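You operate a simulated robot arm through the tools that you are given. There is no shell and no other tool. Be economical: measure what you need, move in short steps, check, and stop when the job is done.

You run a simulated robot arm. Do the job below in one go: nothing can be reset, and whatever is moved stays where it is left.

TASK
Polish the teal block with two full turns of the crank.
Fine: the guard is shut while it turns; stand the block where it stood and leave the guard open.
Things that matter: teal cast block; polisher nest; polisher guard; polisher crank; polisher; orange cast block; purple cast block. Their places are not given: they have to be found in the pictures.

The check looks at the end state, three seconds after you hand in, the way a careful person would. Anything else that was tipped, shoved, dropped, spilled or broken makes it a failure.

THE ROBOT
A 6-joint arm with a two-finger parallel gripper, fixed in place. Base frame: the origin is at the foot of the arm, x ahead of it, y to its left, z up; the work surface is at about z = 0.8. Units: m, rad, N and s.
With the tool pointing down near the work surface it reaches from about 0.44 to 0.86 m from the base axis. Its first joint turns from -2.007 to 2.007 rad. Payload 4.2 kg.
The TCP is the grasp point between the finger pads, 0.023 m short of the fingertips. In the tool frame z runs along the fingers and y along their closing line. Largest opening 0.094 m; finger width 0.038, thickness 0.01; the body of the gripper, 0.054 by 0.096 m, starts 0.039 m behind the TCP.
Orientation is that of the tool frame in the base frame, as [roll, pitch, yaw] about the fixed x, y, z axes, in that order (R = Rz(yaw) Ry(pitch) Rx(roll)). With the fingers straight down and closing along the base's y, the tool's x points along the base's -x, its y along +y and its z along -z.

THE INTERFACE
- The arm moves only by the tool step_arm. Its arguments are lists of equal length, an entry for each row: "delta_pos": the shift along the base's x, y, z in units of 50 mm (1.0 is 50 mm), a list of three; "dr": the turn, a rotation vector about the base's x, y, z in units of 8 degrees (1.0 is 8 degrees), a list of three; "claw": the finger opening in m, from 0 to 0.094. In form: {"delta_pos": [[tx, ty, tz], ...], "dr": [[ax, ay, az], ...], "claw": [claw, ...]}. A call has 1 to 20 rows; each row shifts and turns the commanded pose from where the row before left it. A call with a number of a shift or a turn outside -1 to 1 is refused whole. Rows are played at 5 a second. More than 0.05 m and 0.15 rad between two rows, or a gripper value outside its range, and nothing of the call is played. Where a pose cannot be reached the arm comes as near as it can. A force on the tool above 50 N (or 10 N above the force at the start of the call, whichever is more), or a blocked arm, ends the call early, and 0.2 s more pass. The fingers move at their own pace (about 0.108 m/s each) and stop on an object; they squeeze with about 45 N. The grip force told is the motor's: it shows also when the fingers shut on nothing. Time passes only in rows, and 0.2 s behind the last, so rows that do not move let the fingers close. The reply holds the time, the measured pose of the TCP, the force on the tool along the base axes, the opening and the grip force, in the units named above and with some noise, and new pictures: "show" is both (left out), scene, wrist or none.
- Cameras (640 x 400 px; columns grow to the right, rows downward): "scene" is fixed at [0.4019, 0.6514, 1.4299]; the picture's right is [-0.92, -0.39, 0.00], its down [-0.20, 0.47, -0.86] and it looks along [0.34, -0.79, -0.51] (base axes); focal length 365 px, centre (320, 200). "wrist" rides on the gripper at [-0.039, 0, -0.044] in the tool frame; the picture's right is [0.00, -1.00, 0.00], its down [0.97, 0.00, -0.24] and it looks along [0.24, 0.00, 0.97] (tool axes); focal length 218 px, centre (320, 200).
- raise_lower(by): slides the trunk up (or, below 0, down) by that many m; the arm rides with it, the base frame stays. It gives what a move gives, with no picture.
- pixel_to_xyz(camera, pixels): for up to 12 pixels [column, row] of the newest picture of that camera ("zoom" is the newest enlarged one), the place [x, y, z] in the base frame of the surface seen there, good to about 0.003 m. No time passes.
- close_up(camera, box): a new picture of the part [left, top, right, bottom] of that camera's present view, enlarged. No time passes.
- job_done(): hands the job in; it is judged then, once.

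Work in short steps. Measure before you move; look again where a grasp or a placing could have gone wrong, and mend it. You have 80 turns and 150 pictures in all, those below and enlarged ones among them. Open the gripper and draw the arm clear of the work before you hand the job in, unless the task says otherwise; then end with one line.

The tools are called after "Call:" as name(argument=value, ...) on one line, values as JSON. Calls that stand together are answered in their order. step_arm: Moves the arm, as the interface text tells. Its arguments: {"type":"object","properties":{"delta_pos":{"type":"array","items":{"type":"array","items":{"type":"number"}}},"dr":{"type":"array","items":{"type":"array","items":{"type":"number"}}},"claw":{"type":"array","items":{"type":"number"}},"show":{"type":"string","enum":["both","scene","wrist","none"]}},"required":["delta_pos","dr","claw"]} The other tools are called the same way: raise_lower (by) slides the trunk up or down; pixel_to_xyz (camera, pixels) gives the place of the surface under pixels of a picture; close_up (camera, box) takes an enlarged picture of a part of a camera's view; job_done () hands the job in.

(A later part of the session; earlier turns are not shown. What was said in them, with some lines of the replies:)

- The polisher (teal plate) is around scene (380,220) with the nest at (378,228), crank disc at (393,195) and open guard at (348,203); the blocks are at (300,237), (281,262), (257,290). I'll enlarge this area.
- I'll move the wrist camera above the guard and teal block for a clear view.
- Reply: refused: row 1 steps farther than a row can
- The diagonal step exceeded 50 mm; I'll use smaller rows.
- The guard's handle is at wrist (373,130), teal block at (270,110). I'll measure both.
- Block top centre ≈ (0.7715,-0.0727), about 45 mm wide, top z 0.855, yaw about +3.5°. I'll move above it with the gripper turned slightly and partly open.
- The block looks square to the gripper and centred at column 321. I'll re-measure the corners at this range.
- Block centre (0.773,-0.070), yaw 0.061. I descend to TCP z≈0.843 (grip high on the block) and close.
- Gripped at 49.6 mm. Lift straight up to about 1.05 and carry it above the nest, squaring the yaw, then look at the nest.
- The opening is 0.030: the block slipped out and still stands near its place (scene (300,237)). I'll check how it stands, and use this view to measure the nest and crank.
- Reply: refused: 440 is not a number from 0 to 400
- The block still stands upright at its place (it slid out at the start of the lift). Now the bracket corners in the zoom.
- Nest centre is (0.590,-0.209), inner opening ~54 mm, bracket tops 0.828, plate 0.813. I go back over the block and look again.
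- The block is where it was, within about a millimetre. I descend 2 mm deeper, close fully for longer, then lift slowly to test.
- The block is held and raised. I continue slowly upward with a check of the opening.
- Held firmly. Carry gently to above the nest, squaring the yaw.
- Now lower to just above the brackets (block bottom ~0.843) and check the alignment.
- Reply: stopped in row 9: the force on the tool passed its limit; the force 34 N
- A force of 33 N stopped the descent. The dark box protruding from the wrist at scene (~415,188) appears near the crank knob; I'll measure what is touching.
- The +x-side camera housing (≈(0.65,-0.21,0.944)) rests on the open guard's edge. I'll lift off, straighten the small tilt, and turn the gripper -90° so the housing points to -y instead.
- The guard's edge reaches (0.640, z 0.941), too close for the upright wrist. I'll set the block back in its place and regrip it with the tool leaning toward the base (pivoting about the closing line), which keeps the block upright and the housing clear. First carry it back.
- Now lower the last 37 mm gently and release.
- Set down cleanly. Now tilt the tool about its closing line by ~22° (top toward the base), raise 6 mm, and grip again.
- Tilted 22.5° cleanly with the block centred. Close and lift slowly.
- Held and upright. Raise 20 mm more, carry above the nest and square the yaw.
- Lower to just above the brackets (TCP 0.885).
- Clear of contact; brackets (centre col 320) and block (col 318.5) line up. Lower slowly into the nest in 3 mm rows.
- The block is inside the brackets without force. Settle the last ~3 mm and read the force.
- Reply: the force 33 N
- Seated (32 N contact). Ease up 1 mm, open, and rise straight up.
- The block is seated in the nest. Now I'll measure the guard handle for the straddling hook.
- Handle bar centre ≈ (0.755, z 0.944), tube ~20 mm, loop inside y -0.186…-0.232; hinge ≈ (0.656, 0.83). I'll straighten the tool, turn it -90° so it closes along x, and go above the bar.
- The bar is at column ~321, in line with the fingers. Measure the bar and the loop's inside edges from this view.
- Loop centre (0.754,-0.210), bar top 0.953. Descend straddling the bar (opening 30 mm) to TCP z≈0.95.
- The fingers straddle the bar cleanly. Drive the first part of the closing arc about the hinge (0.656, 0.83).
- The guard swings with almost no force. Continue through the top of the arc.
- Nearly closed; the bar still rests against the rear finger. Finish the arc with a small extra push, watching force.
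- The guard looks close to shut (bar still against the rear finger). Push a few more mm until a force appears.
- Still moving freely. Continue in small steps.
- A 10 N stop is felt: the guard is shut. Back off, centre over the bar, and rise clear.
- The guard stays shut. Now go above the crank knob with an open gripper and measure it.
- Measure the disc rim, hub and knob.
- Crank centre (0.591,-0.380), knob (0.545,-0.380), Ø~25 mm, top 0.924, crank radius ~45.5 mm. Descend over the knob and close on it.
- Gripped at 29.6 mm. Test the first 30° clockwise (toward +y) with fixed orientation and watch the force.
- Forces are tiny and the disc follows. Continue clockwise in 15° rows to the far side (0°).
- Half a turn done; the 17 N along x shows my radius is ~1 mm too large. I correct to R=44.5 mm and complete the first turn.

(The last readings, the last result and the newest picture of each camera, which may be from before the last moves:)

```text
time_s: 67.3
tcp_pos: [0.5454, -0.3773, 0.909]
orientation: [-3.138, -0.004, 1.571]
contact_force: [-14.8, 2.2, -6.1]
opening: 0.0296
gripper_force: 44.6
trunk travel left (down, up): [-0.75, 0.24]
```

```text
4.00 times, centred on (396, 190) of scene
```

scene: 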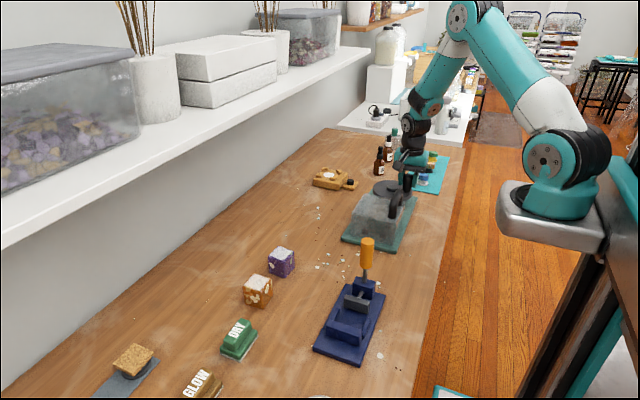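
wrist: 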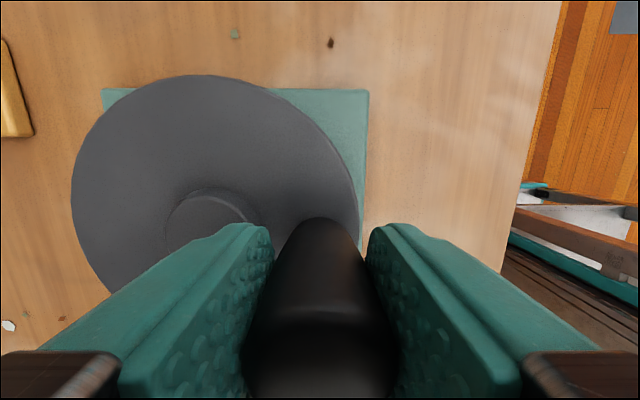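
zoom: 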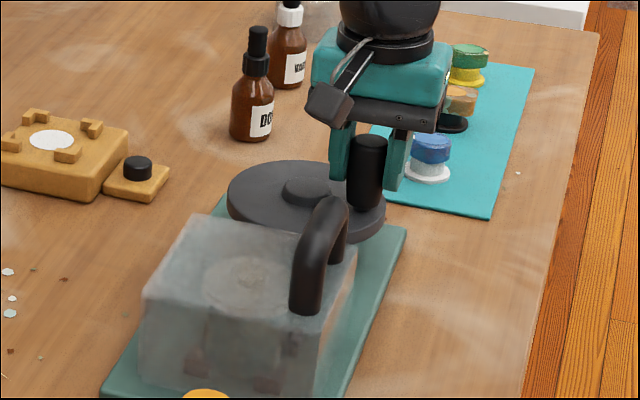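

One full turn done (knob back at its start, forces modest). Second turn, first half.

Call:
step_arm(delta_pos=[[0.01, 0.2303, 0], [0.0889, 0.2146, 0], [0.1414, 0.1842, 0], [0.1842, 0.1414, 0], [0.2146, 0.0889, 0], [0.2303, 0.0303, 0], [0.2303, -0.0303, 0], [0.2146, -0.0889, 0], [0.1842, -0.1414, 0], [0.1414, -0.1842, 0], [0.0889, -0.2146, 0], [0.0303, -0.2303, 0], [0, 0, 0]], dr=[[0, 0, 0], [0, 0, 0], [0, 0, 0], [0, 0, 0], [0, 0, 0], [0, 0, 0], [0, 0, 0], [0, 0, 0], [0, 0, 0], [0, 0, 0], [0, 0, 0], [0, 0, 0], [0, 0, 0]], claw=[0, 0, 0, 0, 0, 0, 0, 0, 0, 0, 0, 0, 0], show="scene")

Call:
step_arm(delta_pos=[[-0.0303, -0.2303, 0], [-0.0889, -0.2146, 0], [-0.1414, -0.1842, 0], [-0.1842, -0.1414, 0], [-0.2146, -0.0889, 0], [-0.2303, -0.0303, 0], [-0.2303, 0.0303, 0], [-0.2146, 0.0889, 0], [-0.1842, 0.1414, 0], [-0.1414, 0.1842, 0], [-0.0889, 0.2146, 0], [-0.0303, 0.2303, 0], [0, 0, 0]], dr=[[0, 0, 0], [0, 0, 0], [0, 0, 0], [0, 0, 0], [0, 0, 0], [0, 0, 0], [0, 0, 0], [0, 0, 0], [0, 0, 0], [0, 0, 0], [0, 0, 0], [0, 0, 0], [0, 0, 0]], claw=[0, 0, 0, 0, 0, 0, 0, 0, 0, 0, 0, 0, 0])

Call:
close_up(camera="scene", box=[340, 140, 452, 240])

```text
time_s: 70.2
tcp_pos: [0.6348, -0.3801, 0.9085]
orientation: [-3.138, 0.001, 1.572]
contact_force: [11.1, -0.1, -6.1]
opening: 0.0296
gripper_force: 45.4
trunk travel left (down, up): [-0.75, 0.24]
```

scene: 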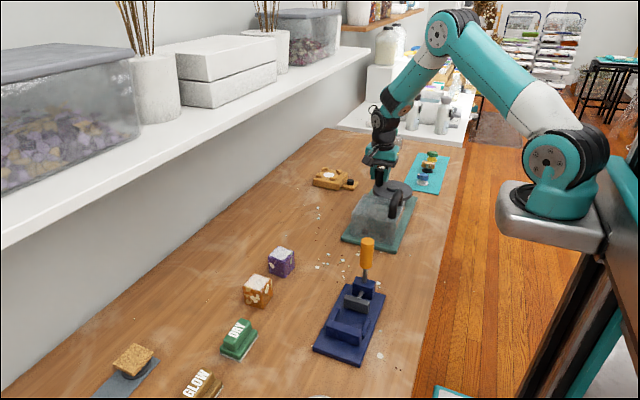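

```text
time_s: 73.0
tcp_pos: [0.5449, -0.3777, 0.9091]
orientation: [-3.139, -0.004, 1.573]
contact_force: [-0.5, 1.4, 2.3]
opening: 0.0293
gripper_force: 45.4
trunk travel left (down, up): [-0.75, 0.24]
```

scene: 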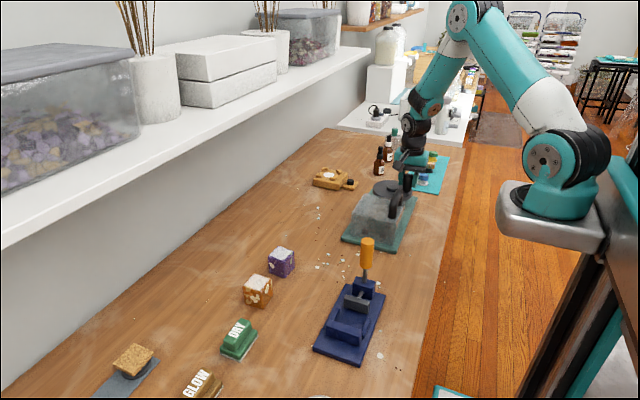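
wrist: 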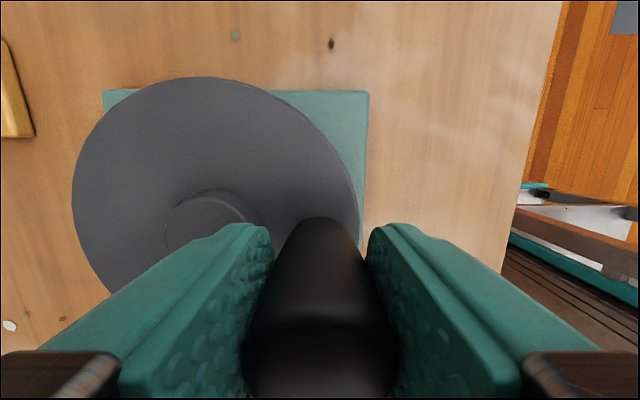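

```text
4.00 times, centred on (396, 190) of scene
```

zoom: 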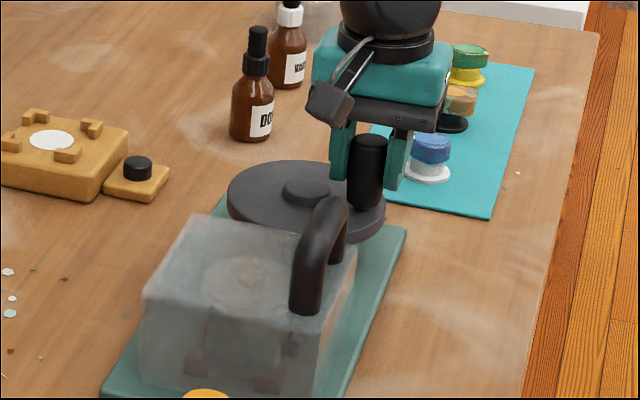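

Two full turns done (slightly past the start). Release, rise, and move above the guard handle.

Call:
step_arm(delta_pos=[[0, 0, 0], [0, 0, 0], [0, 0, 0.4], [0, 0, 0.8], [0, 0, 0.9], [0, 0, 0.9], [0, 0.9, 0], [0, 0.9, 0], [0, 0.9, 0], [0, 0.66, 0], [0, 0, 0]], dr=[[0, 0, 0], [0, 0, 0], [0, 0, 0], [0, 0, 0], [0, 0, 0], [0, 0, 0], [0, 0, 0], [0, 0, 0], [0, 0, 0], [0, 0, 0], [0, 0, 0]], claw=[0.05, 0.05, 0.05, 0.05, 0.05, 0.05, 0.036, 0.036, 0.036, 0.036, 0.036])

Call:
close_up(camera="wrist", box=[190, 100, 390, 260])

Call:
pixel_to_xyz(camera="wrist", pixels=[[320, 150], [320, 190], [320, 230], [313, 190], [328, 190]])

```text
time_s: 75.3
tcp_pos: [0.5448, -0.2113, 1.0571]
orientation: [-3.138, 0.001, 1.569]
contact_force: [-0.2, -0.2, -0.4]
opening: 0.0361
gripper_force: 0.0
trunk travel left (down, up): [-0.75, 0.24]
```

scene: 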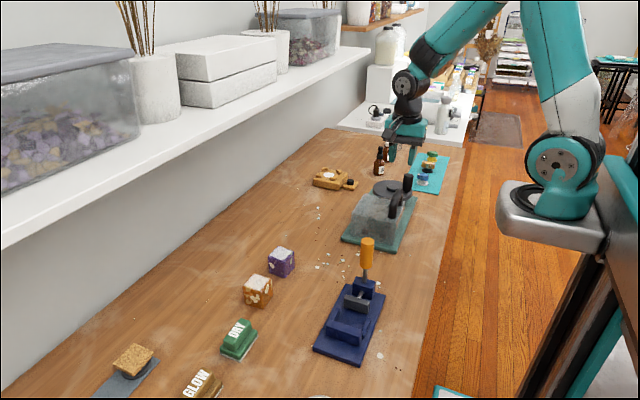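
wrist: 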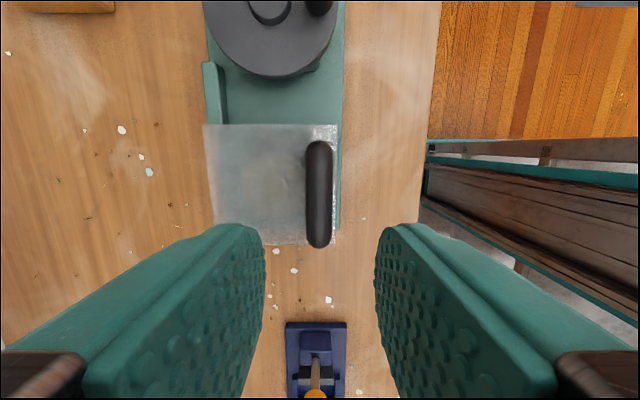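

```text
2.50 times, centred on (290, 180) of wrist
```

zoom: 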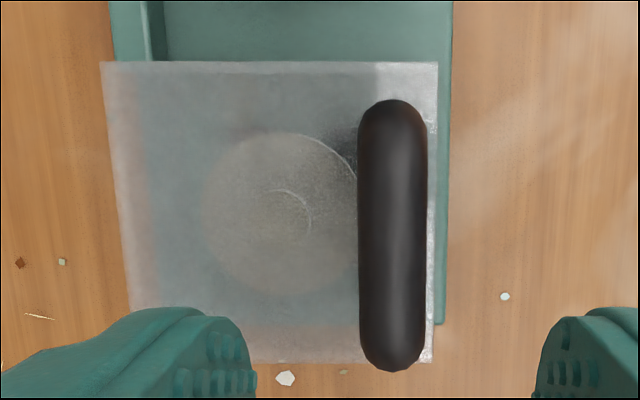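

```text
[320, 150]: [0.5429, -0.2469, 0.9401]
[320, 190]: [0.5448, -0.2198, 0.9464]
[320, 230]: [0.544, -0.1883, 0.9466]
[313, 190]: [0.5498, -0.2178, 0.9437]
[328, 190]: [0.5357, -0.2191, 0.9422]
```

Bar is at (0.5445…0.546, top 0.9465); refined hinge (0.653, 0.832), R 0.150. Descend to straddle it.

Call:
step_arm(delta_pos=[[0.015, 0.02, -0.4], [0, 0, -0.5], [0, 0, -0.5], [0, 0, -0.45], [0, 0, -0.4], [0, 0, 0]], dr=[[0, 0, 0], [0, 0, 0], [0, 0, 0], [0, 0, 0], [0, 0, 0], [0, 0, 0]], claw=[0.036, 0.036, 0.036, 0.036, 0.036, 0.032])

```text
time_s: 76.8
tcp_pos: [0.5461, -0.2116, 0.9454]
orientation: [-3.138, -0.001, 1.57]
contact_force: [-0.1, -0.1, 0.2]
opening: 0.0321
gripper_force: 0.0
trunk travel left (down, up): [-0.75, 0.24]
```

scene: 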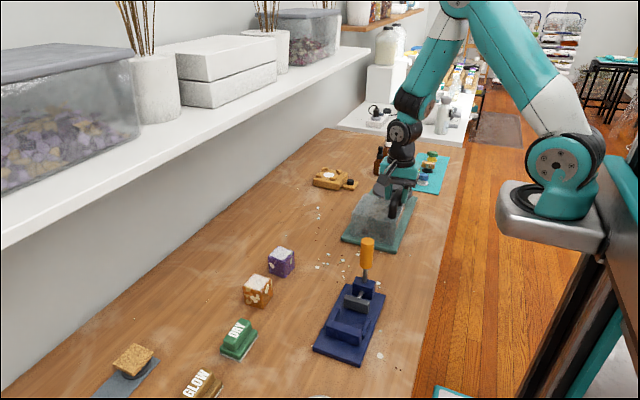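
wrist: 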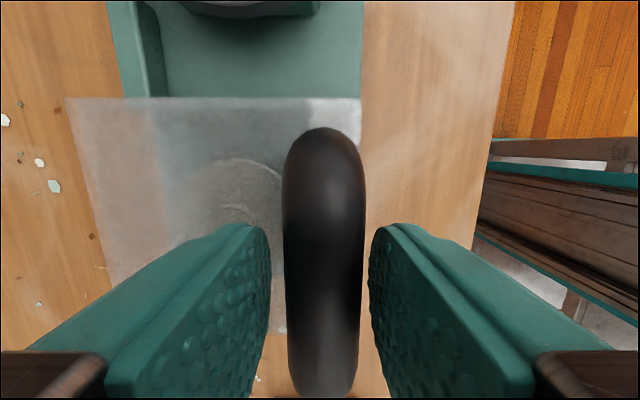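

The bar is between the fingers. Swing the guard open along the arc, first half.

Call:
step_arm(delta_pos=[[0.262, 0, 0.22], [0.29, 0, 0.206], [0.306, 0, 0.17], [0.33, 0, 0.134], [0.344, 0, 0.094], [0.352, 0, 0.052], [0.35, 0, 0.01], [0, 0, 0]], dr=[[0, 0, 0], [0, 0, 0], [0, 0, 0], [0, 0, 0], [0, 0, 0], [0, 0, 0], [0, 0, 0], [0, 0, 0]], claw=[0.032, 0.032, 0.032, 0.032, 0.032, 0.032, 0.032, 0.032])

```text
time_s: 78.5
tcp_pos: [0.657, -0.2096, 0.9918]
orientation: [-3.138, 0.0, 1.57]
contact_force: [0.1, 0.2, -0.3]
opening: 0.0323
gripper_force: 0.0
trunk travel left (down, up): [-0.75, 0.24]
```

scene: 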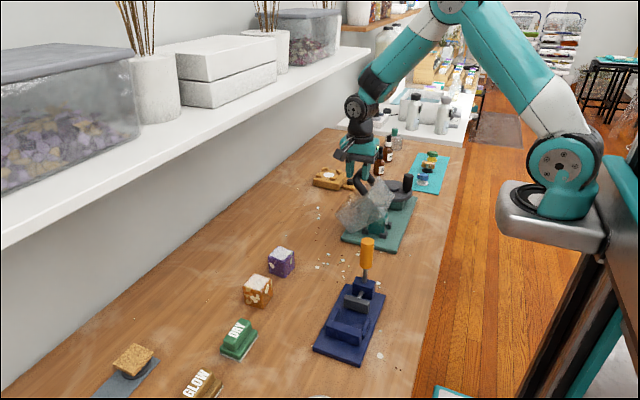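
wrist: 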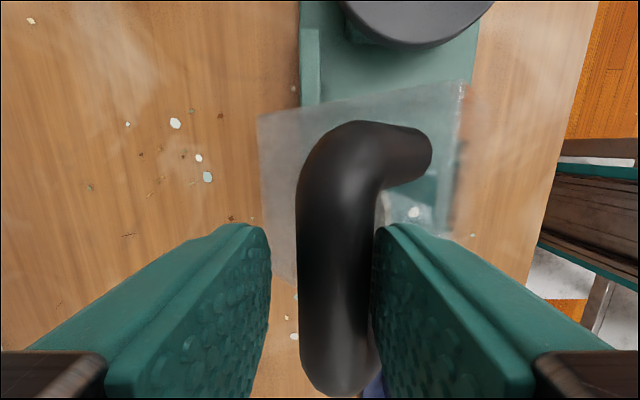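

The guard follows freely. Second half of the arc, plus small extra push to the stop.

Call:
step_arm(delta_pos=[[0.354, 0, -0.03], [0.348, 0, -0.072], [0.338, 0, -0.114], [0.316, 0, -0.15], [0.302, 0, -0.19], [0.278, 0, -0.224], [0.05, 0, -0.04], [0, 0, 0]], dr=[[0, 0, 0], [0, 0, 0], [0, 0, 0], [0, 0, 0], [0, 0, 0], [0, 0, 0], [0, 0, 0], [0, 0, 0]], claw=[0.032, 0.032, 0.032, 0.032, 0.032, 0.032, 0.032, 0.032])

Call:
close_up(camera="scene", box=[300, 140, 428, 240])

```text
time_s: 80.3
tcp_pos: [0.7562, -0.2122, 0.9496]
orientation: [-3.139, 0.001, 1.572]
contact_force: [-0.3, -0.6, -0.9]
opening: 0.032
gripper_force: 0.1
trunk travel left (down, up): [-0.75, 0.24]
```

scene: 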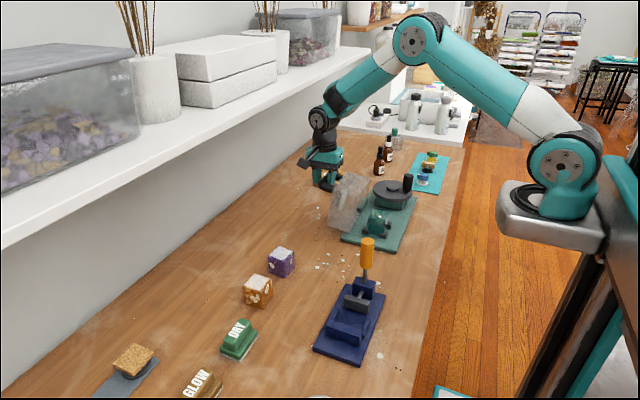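
wrist: 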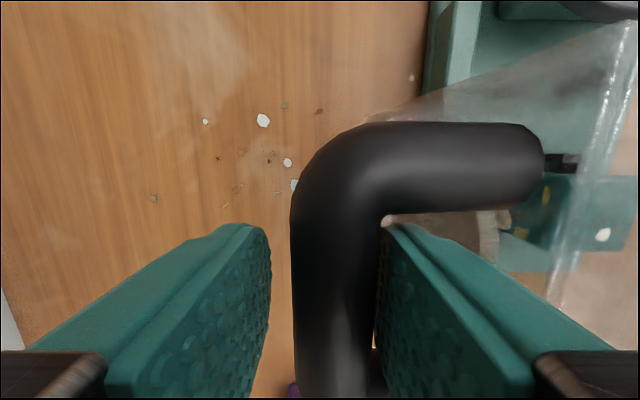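

```text
4.00 times, centred on (364, 190) of scene
```

zoom: 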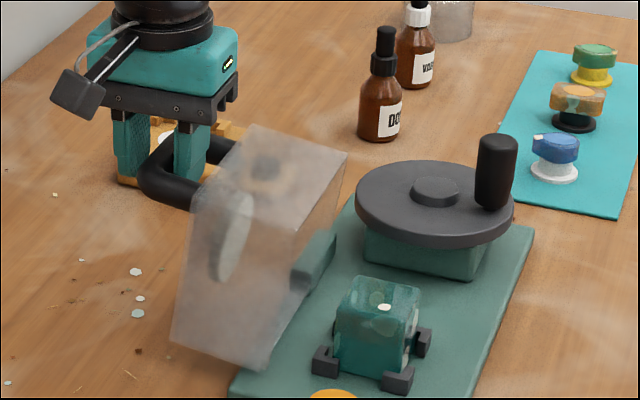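

The block's top now looks polished (no frost). Push the guard a few more mm to its stop.

Call:
step_arm(delta_pos=[[0.06, 0, -0.05], [0.06, 0, -0.05], [0.05, 0, -0.04], [0, 0, 0]], dr=[[0, 0, 0], [0, 0, 0], [0, 0, 0], [0, 0, 0]], claw=[0.032, 0.032, 0.032, 0.032], show="wrist")

```text
time_s: 81.3
tcp_pos: [0.764, -0.2123, 0.9426]
orientation: [-3.137, 0.0, 1.57]
contact_force: [-16.2, 1.6, 3.4]
opening: 0.0391
gripper_force: 7.4
trunk travel left (down, up): [-0.75, 0.24]
```

wrist: 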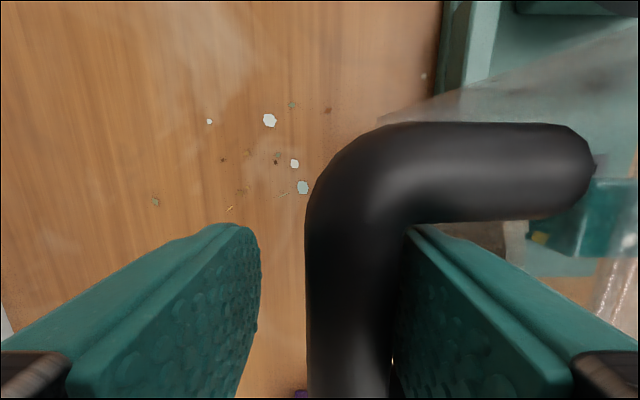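

At the stop (16 N). Back off 9 mm to centre on the bar, rise, and check the guard stays open while turning back.

Call:
step_arm(delta_pos=[[-0.1, 0, 0], [-0.09, 0, 0.02], [0, 0, 0.4], [0, 0, 0.8], [0, 0, 0.9], [0, 0, 0.7], [0, 0, 0]], dr=[[0, 0, 0], [0, 0, 0], [0, 0, 0], [0, 0, 0], [0, 0, 0], [0, 0, 0], [0, 0, 0]], claw=[0.036, 0.036, 0.036, 0.036, 0.036, 0.036, 0.036], show="none")

Call:
step_arm(delta_pos=[[-0.273, 0, 0], [-0.273, 0, 0], [-0.273, 0, 0], [-0.273, 0, 0], [-0.273, 0, 0], [-0.273, 0, 0], [-0.273, 0, 0], [-0.273, 0, 0], [-0.273, 0, 0], [-0.273, 0, 0], [-0.273, 0, 0], [-0.273, 0, 0], [0, 0, 0], [0, 0, 0], [0, 0, 0], [0, 0, 0], [0, 0, 0]], dr=[[0, 0, 0.9375], [0, 0, 0.9375], [0, 0, 0.9375], [0, 0, 0.9375], [0, 0, 0.9375], [0, 0, 0.9375], [0, 0, 0.9375], [0, 0, 0.9375], [0, 0, 0.9375], [0, 0, 0.9375], [0, 0, 0.9375], [0, 0, 0.9375], [0, -0.702, 0], [0, -0.702, 0], [0, -0.702, 0], [0, -0.702, 0], [0, 0, 0]], claw=[0.068, 0.068, 0.068, 0.068, 0.068, 0.068, 0.068, 0.068, 0.068, 0.068, 0.068, 0.068, 0.068, 0.068, 0.068, 0.068, 0.068])

Call:
close_up(camera="scene", box=[310, 150, 438, 250])

```text
time_s: 83.0
tcp_pos: [0.7561, -0.2104, 1.0819]
orientation: [-3.137, 0.001, 1.57]
contact_force: [0.1, 0.6, 0.7]
opening: 0.0359
gripper_force: 0.0
trunk travel left (down, up): [-0.75, 0.24]
```

```text
time_s: 86.5
tcp_pos: [0.5912, -0.2113, 1.0842]
orientation: [-3.136, 0.393, 3.14]
contact_force: [1.0, 0.1, 0.0]
opening: 0.0681
gripper_force: 0.2
trunk travel left (down, up): [-0.75, 0.24]
```

scene: 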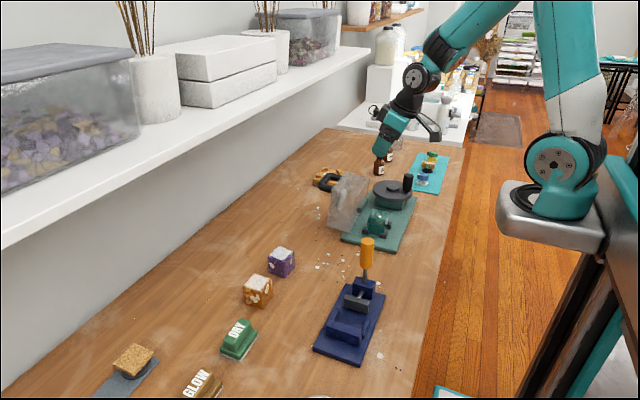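
wrist: 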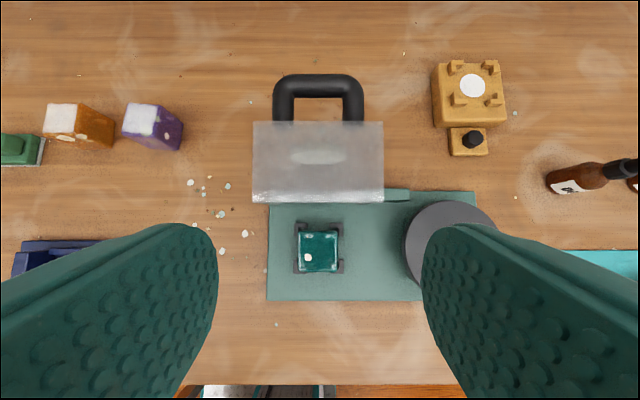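

```text
4.00 times, centred on (374, 200) of scene
```

zoom: 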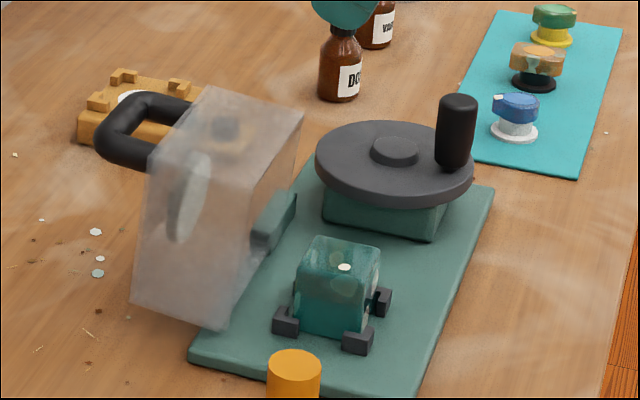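

Guard open as before and the top polished. Quick look at the top, then measure the block's position.

Call:
close_up(camera="wrist", box=[280, 210, 360, 280])

Call:
pixel_to_xyz(camera="wrist", pixels=[[301, 234], [336, 234], [336, 268], [301, 268], [318, 251]])

```text
5.71 times, centred on (320, 245) of wrist
```

zoom: 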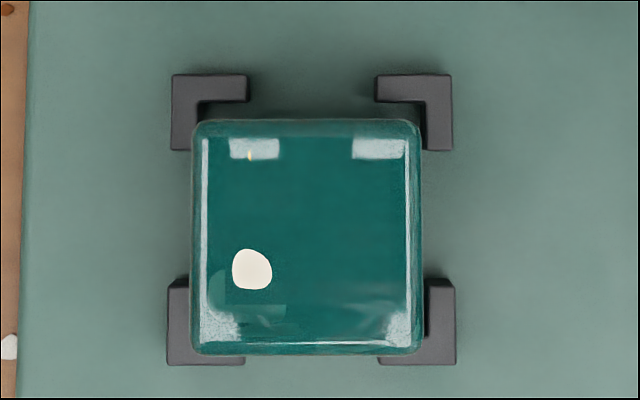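

```text
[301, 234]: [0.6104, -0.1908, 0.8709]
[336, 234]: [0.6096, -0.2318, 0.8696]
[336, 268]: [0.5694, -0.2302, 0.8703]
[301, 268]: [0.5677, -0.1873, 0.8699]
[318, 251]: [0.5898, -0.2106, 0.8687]
```

Polished and shiny (the pale patches are reflections). Descend to the same grasp height (TCP ≈0.8645), grip, and lift slowly.

Call:
step_arm(delta_pos=[[0, 0.01, -0.6], [0, 0, -0.8], [0, 0, -0.8], [0, 0, -0.7], [0, 0, -0.5], [0, 0, -0.4], [0, 0, -0.3], [0, 0, -0.2], [0, 0, -0.09], [0, 0, 0], [0, 0, 0], [0, 0, 0], [0, 0, 0]], dr=[[0, 0, 0], [0, 0, 0], [0, 0, 0], [0, 0, 0], [0, 0, 0], [0, 0, 0], [0, 0, 0], [0, 0, 0], [0, 0, 0], [0, 0, 0], [0, 0, 0], [0, 0, 0], [0, 0, 0]], claw=[0.068, 0.068, 0.068, 0.068, 0.068, 0.068, 0.068, 0.068, 0.068, 0.068, 0, 0, 0])

```text
time_s: 89.3
tcp_pos: [0.5906, -0.2102, 0.863]
orientation: [-3.139, 0.392, 3.141]
contact_force: [0.0, -0.3, -0.2]
opening: 0.0497
gripper_force: 45.1
trunk travel left (down, up): [-0.75, 0.24]
```

scene: 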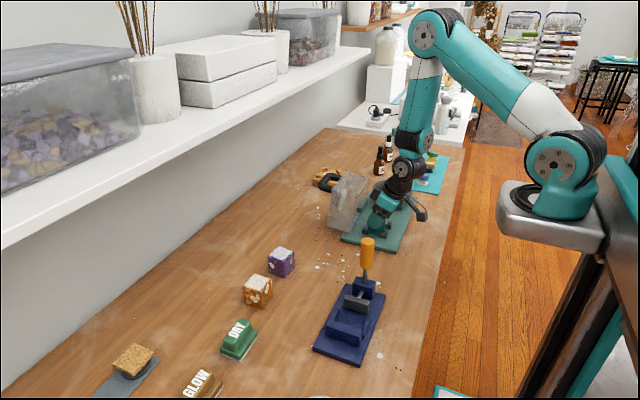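
wrist: 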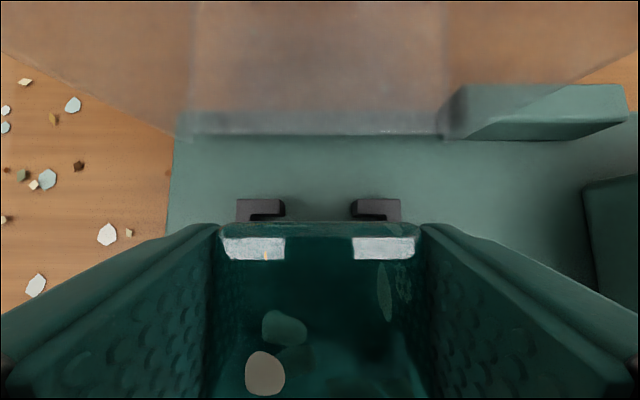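

Gripped at 49.7 mm. Slow lift to 1.06.

Call:
step_arm(delta_pos=[[0, 0, 0.04], [0, 0, 0.06], [0, 0, 0.08], [0, 0, 0.12], [0, 0, 0.2], [0, 0, 0.3], [0, 0, 0.4], [0, 0, 0.4], [0, 0, 0.4], [0, 0, 0.4], [0, 0, 0.4], [0, 0, 0.4], [0, 0, 0.4], [0, 0, 0.3], [0, 0, 0]], dr=[[0, 0, 0], [0, 0, 0], [0, 0, 0], [0, 0, 0], [0, 0, 0], [0, 0, 0], [0, 0, 0], [0, 0, 0], [0, 0, 0], [0, 0, 0], [0, 0, 0], [0, 0, 0], [0, 0, 0], [0, 0, 0], [0, 0, 0]], claw=[0, 0, 0, 0, 0, 0, 0, 0, 0, 0, 0, 0, 0, 0, 0], show="scene")

```text
time_s: 92.5
tcp_pos: [0.5919, -0.2108, 1.0588]
orientation: [-3.136, 0.393, 3.142]
contact_force: [0.1, 0.2, -0.8]
opening: 0.0496
gripper_force: 45.0
trunk travel left (down, up): [-0.75, 0.24]
```

scene: 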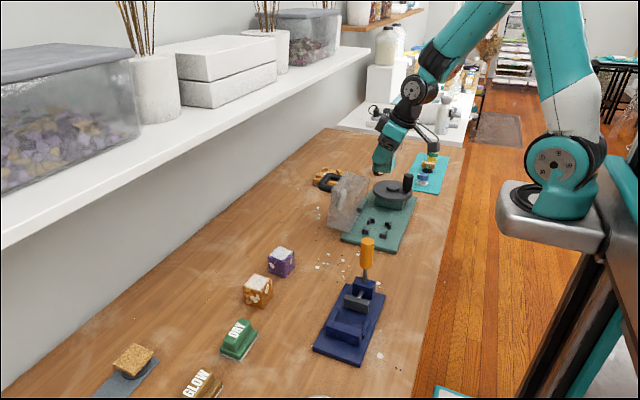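

Held. Carry back above the original spot, restoring yaw +3.5°.

Call:
step_arm(delta_pos=[[0.304, 0.2285, 0], [0.304, 0.2285, 0], [0.304, 0.2285, 0], [0.304, 0.2285, 0], [0.304, 0.2285, 0], [0.304, 0.2285, 0], [0.304, 0.2285, 0], [0.304, 0.2285, 0], [0.304, 0.2285, 0], [0.304, 0.2285, 0], [0.304, 0.2285, 0], [0.304, 0.2285, 0], [0, 0, 0], [0, 0, -0.4], [0, 0, -0.6], [0, 0, -0.7], [0, 0, -0.7], [0, 0, -0.6], [0, 0, -0.4], [0, 0, 0]], dr=[[0, 0, 0.0365], [0, 0, 0.0365], [0, 0, 0.0365], [0, 0, 0.0365], [0, 0, 0.0365], [0, 0, 0.0365], [0, 0, 0.0365], [0, 0, 0.0365], [0, 0, 0.0365], [0, 0, 0.0365], [0, 0, 0.0365], [0, 0, 0.0365], [0, 0, 0], [0, 0, 0], [0, 0, 0], [0, 0, 0], [0, 0, 0], [0, 0, 0], [0, 0, 0], [0, 0, 0]], claw=[0, 0, 0, 0, 0, 0, 0, 0, 0, 0, 0, 0, 0, 0, 0, 0, 0, 0, 0, 0])

```text
time_s: 96.8
tcp_pos: [0.7727, -0.0752, 0.889]
orientation: [-3.138, 0.393, -3.079]
contact_force: [-0.5, 0.3, -1.9]
opening: 0.0498
gripper_force: 44.8
trunk travel left (down, up): [-0.75, 0.24]
```

scene: 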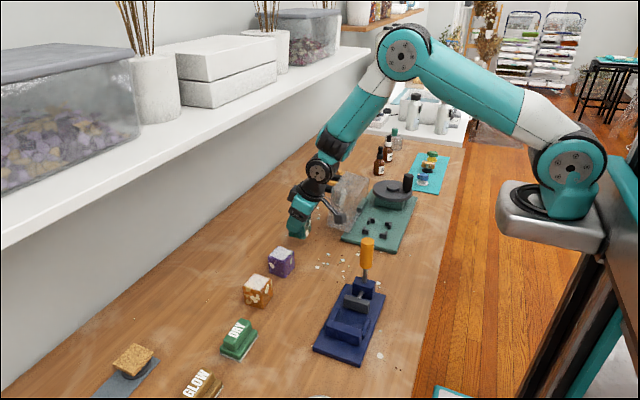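
wrist: 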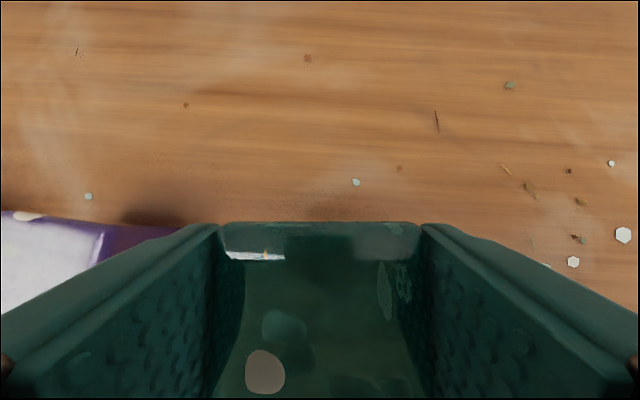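

Lower the last ~39 mm gently.

Call:
step_arm(delta_pos=[[0.01, 0.01, -0.3], [0, 0, -0.2], [0, 0, -0.12], [0, 0, -0.08], [0, 0, -0.04], [0, 0, -0.03], [0, 0, 0]], dr=[[0, 0, 0], [0, 0, 0], [0, 0, 0], [0, 0, 0], [0, 0, 0], [0, 0, 0], [0, 0, 0]], claw=[0, 0, 0, 0, 0, 0, 0], show="none")

```text
time_s: 98.3
tcp_pos: [0.7732, -0.0737, 0.8497]
orientation: [-3.139, 0.393, -3.081]
contact_force: [0.7, -0.4, -2.0]
opening: 0.0498
gripper_force: 44.8
trunk travel left (down, up): [-0.75, 0.24]
```

Not yet loaded; 1 mm more, then release and rise.

Call:
step_arm(delta_pos=[[0, 0, -0.015], [0, 0, -0.01], [0, 0, 0]], dr=[[0, 0, 0], [0, 0, 0], [0, 0, 0]], claw=[0, 0, 0], show="none")

```text
time_s: 99.2
tcp_pos: [0.7738, -0.0745, 0.8504]
orientation: [-3.139, 0.394, -3.08]
contact_force: [-1.1, -1.1, 3.3]
opening: 0.0494
gripper_force: 45.0
trunk travel left (down, up): [-0.75, 0.24]
```

Contact is felt (+3.3 N). Release and rise straight up.

Call:
step_arm(delta_pos=[[0, 0, 0], [0, 0, 0], [0, 0, 0.2], [0, 0, 0.5], [0, 0, 0.8], [0, 0, 0.8], [0, 0, 0.8], [0, 0, 0.8], [0, 0, 0]], dr=[[0, 0, 0], [0, 0, 0], [0, 0, 0], [0, 0, 0], [0, 0, 0], [0, 0, 0], [0, 0, 0], [0, 0, 0], [0, 0, 0]], claw=[0.065, 0.072, 0.072, 0.072, 0.072, 0.072, 0.072, 0.072, 0.072])

Call:
close_up(camera="scene", box=[230, 210, 358, 310])

```text
time_s: 101.2
tcp_pos: [0.7751, -0.0772, 1.0435]
orientation: [-3.139, 0.394, -3.079]
contact_force: [0.0, 0.2, -0.9]
opening: 0.0721
gripper_force: 0.0
trunk travel left (down, up): [-0.75, 0.24]
```

scene: 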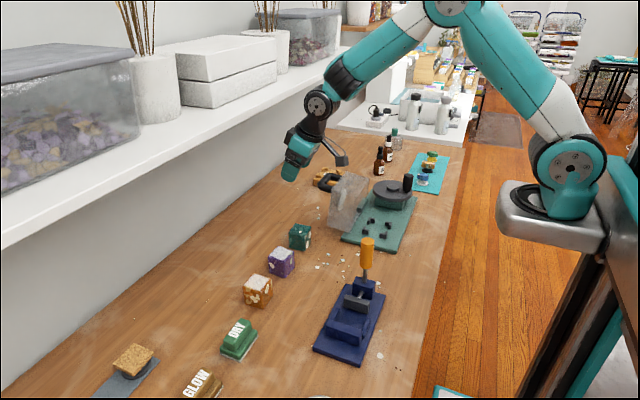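
wrist: 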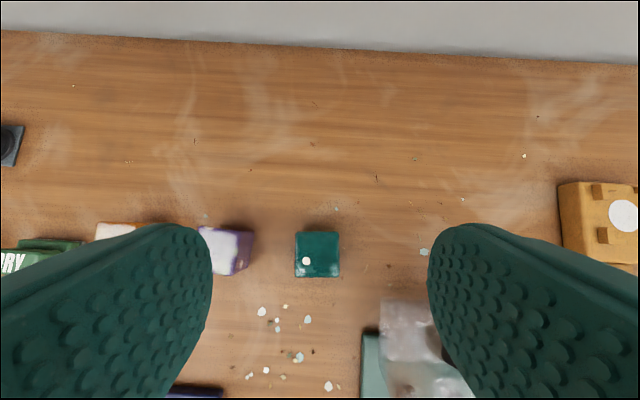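

```text
4.00 times, centred on (294, 260) of scene
```

zoom: 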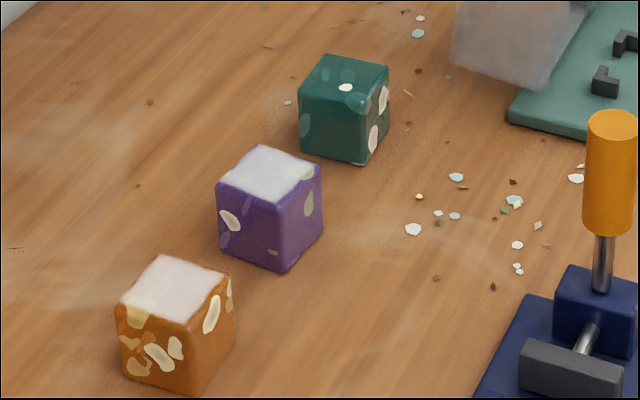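

The block stands polished within ~1 mm of its first place (zoom 299–390 vs 298–388 at the start), guard open. Raise the arm clear and open the gripper.

Call:
step_arm(delta_pos=[[0, 0, 0.9], [0, 0, 0.9], [-0.6, 0, 0.3], [-0.8, 0, 0], [-0.8, 0, 0], [0, 0, 0]], dr=[[0, 0, 0], [0, 0, 0], [0, 0, 0], [0, 0, 0], [0, 0, 0], [0, 0, 0]], claw=[0.094, 0.094, 0.094, 0.094, 0.094, 0.094], show="scene")

```text
time_s: 102.5
tcp_pos: [0.665, -0.0731, 1.1492]
orientation: [-3.138, 0.392, -3.082]
contact_force: [0.1, 0.6, -0.7]
opening: 0.0938
gripper_force: 0.1
trunk travel left (down, up): [-0.75, 0.24]
```

scene: 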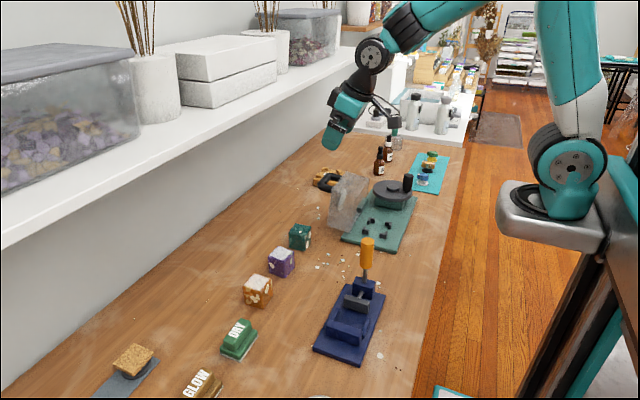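

Everything is in place and the arm is clear; I hand in.

Call:
job_done()

```text
The job is handed in.
```

The teal block is polished with two full crank turns made with the guard shut; it stands back in its place to within about 1 mm, and the guard is open.
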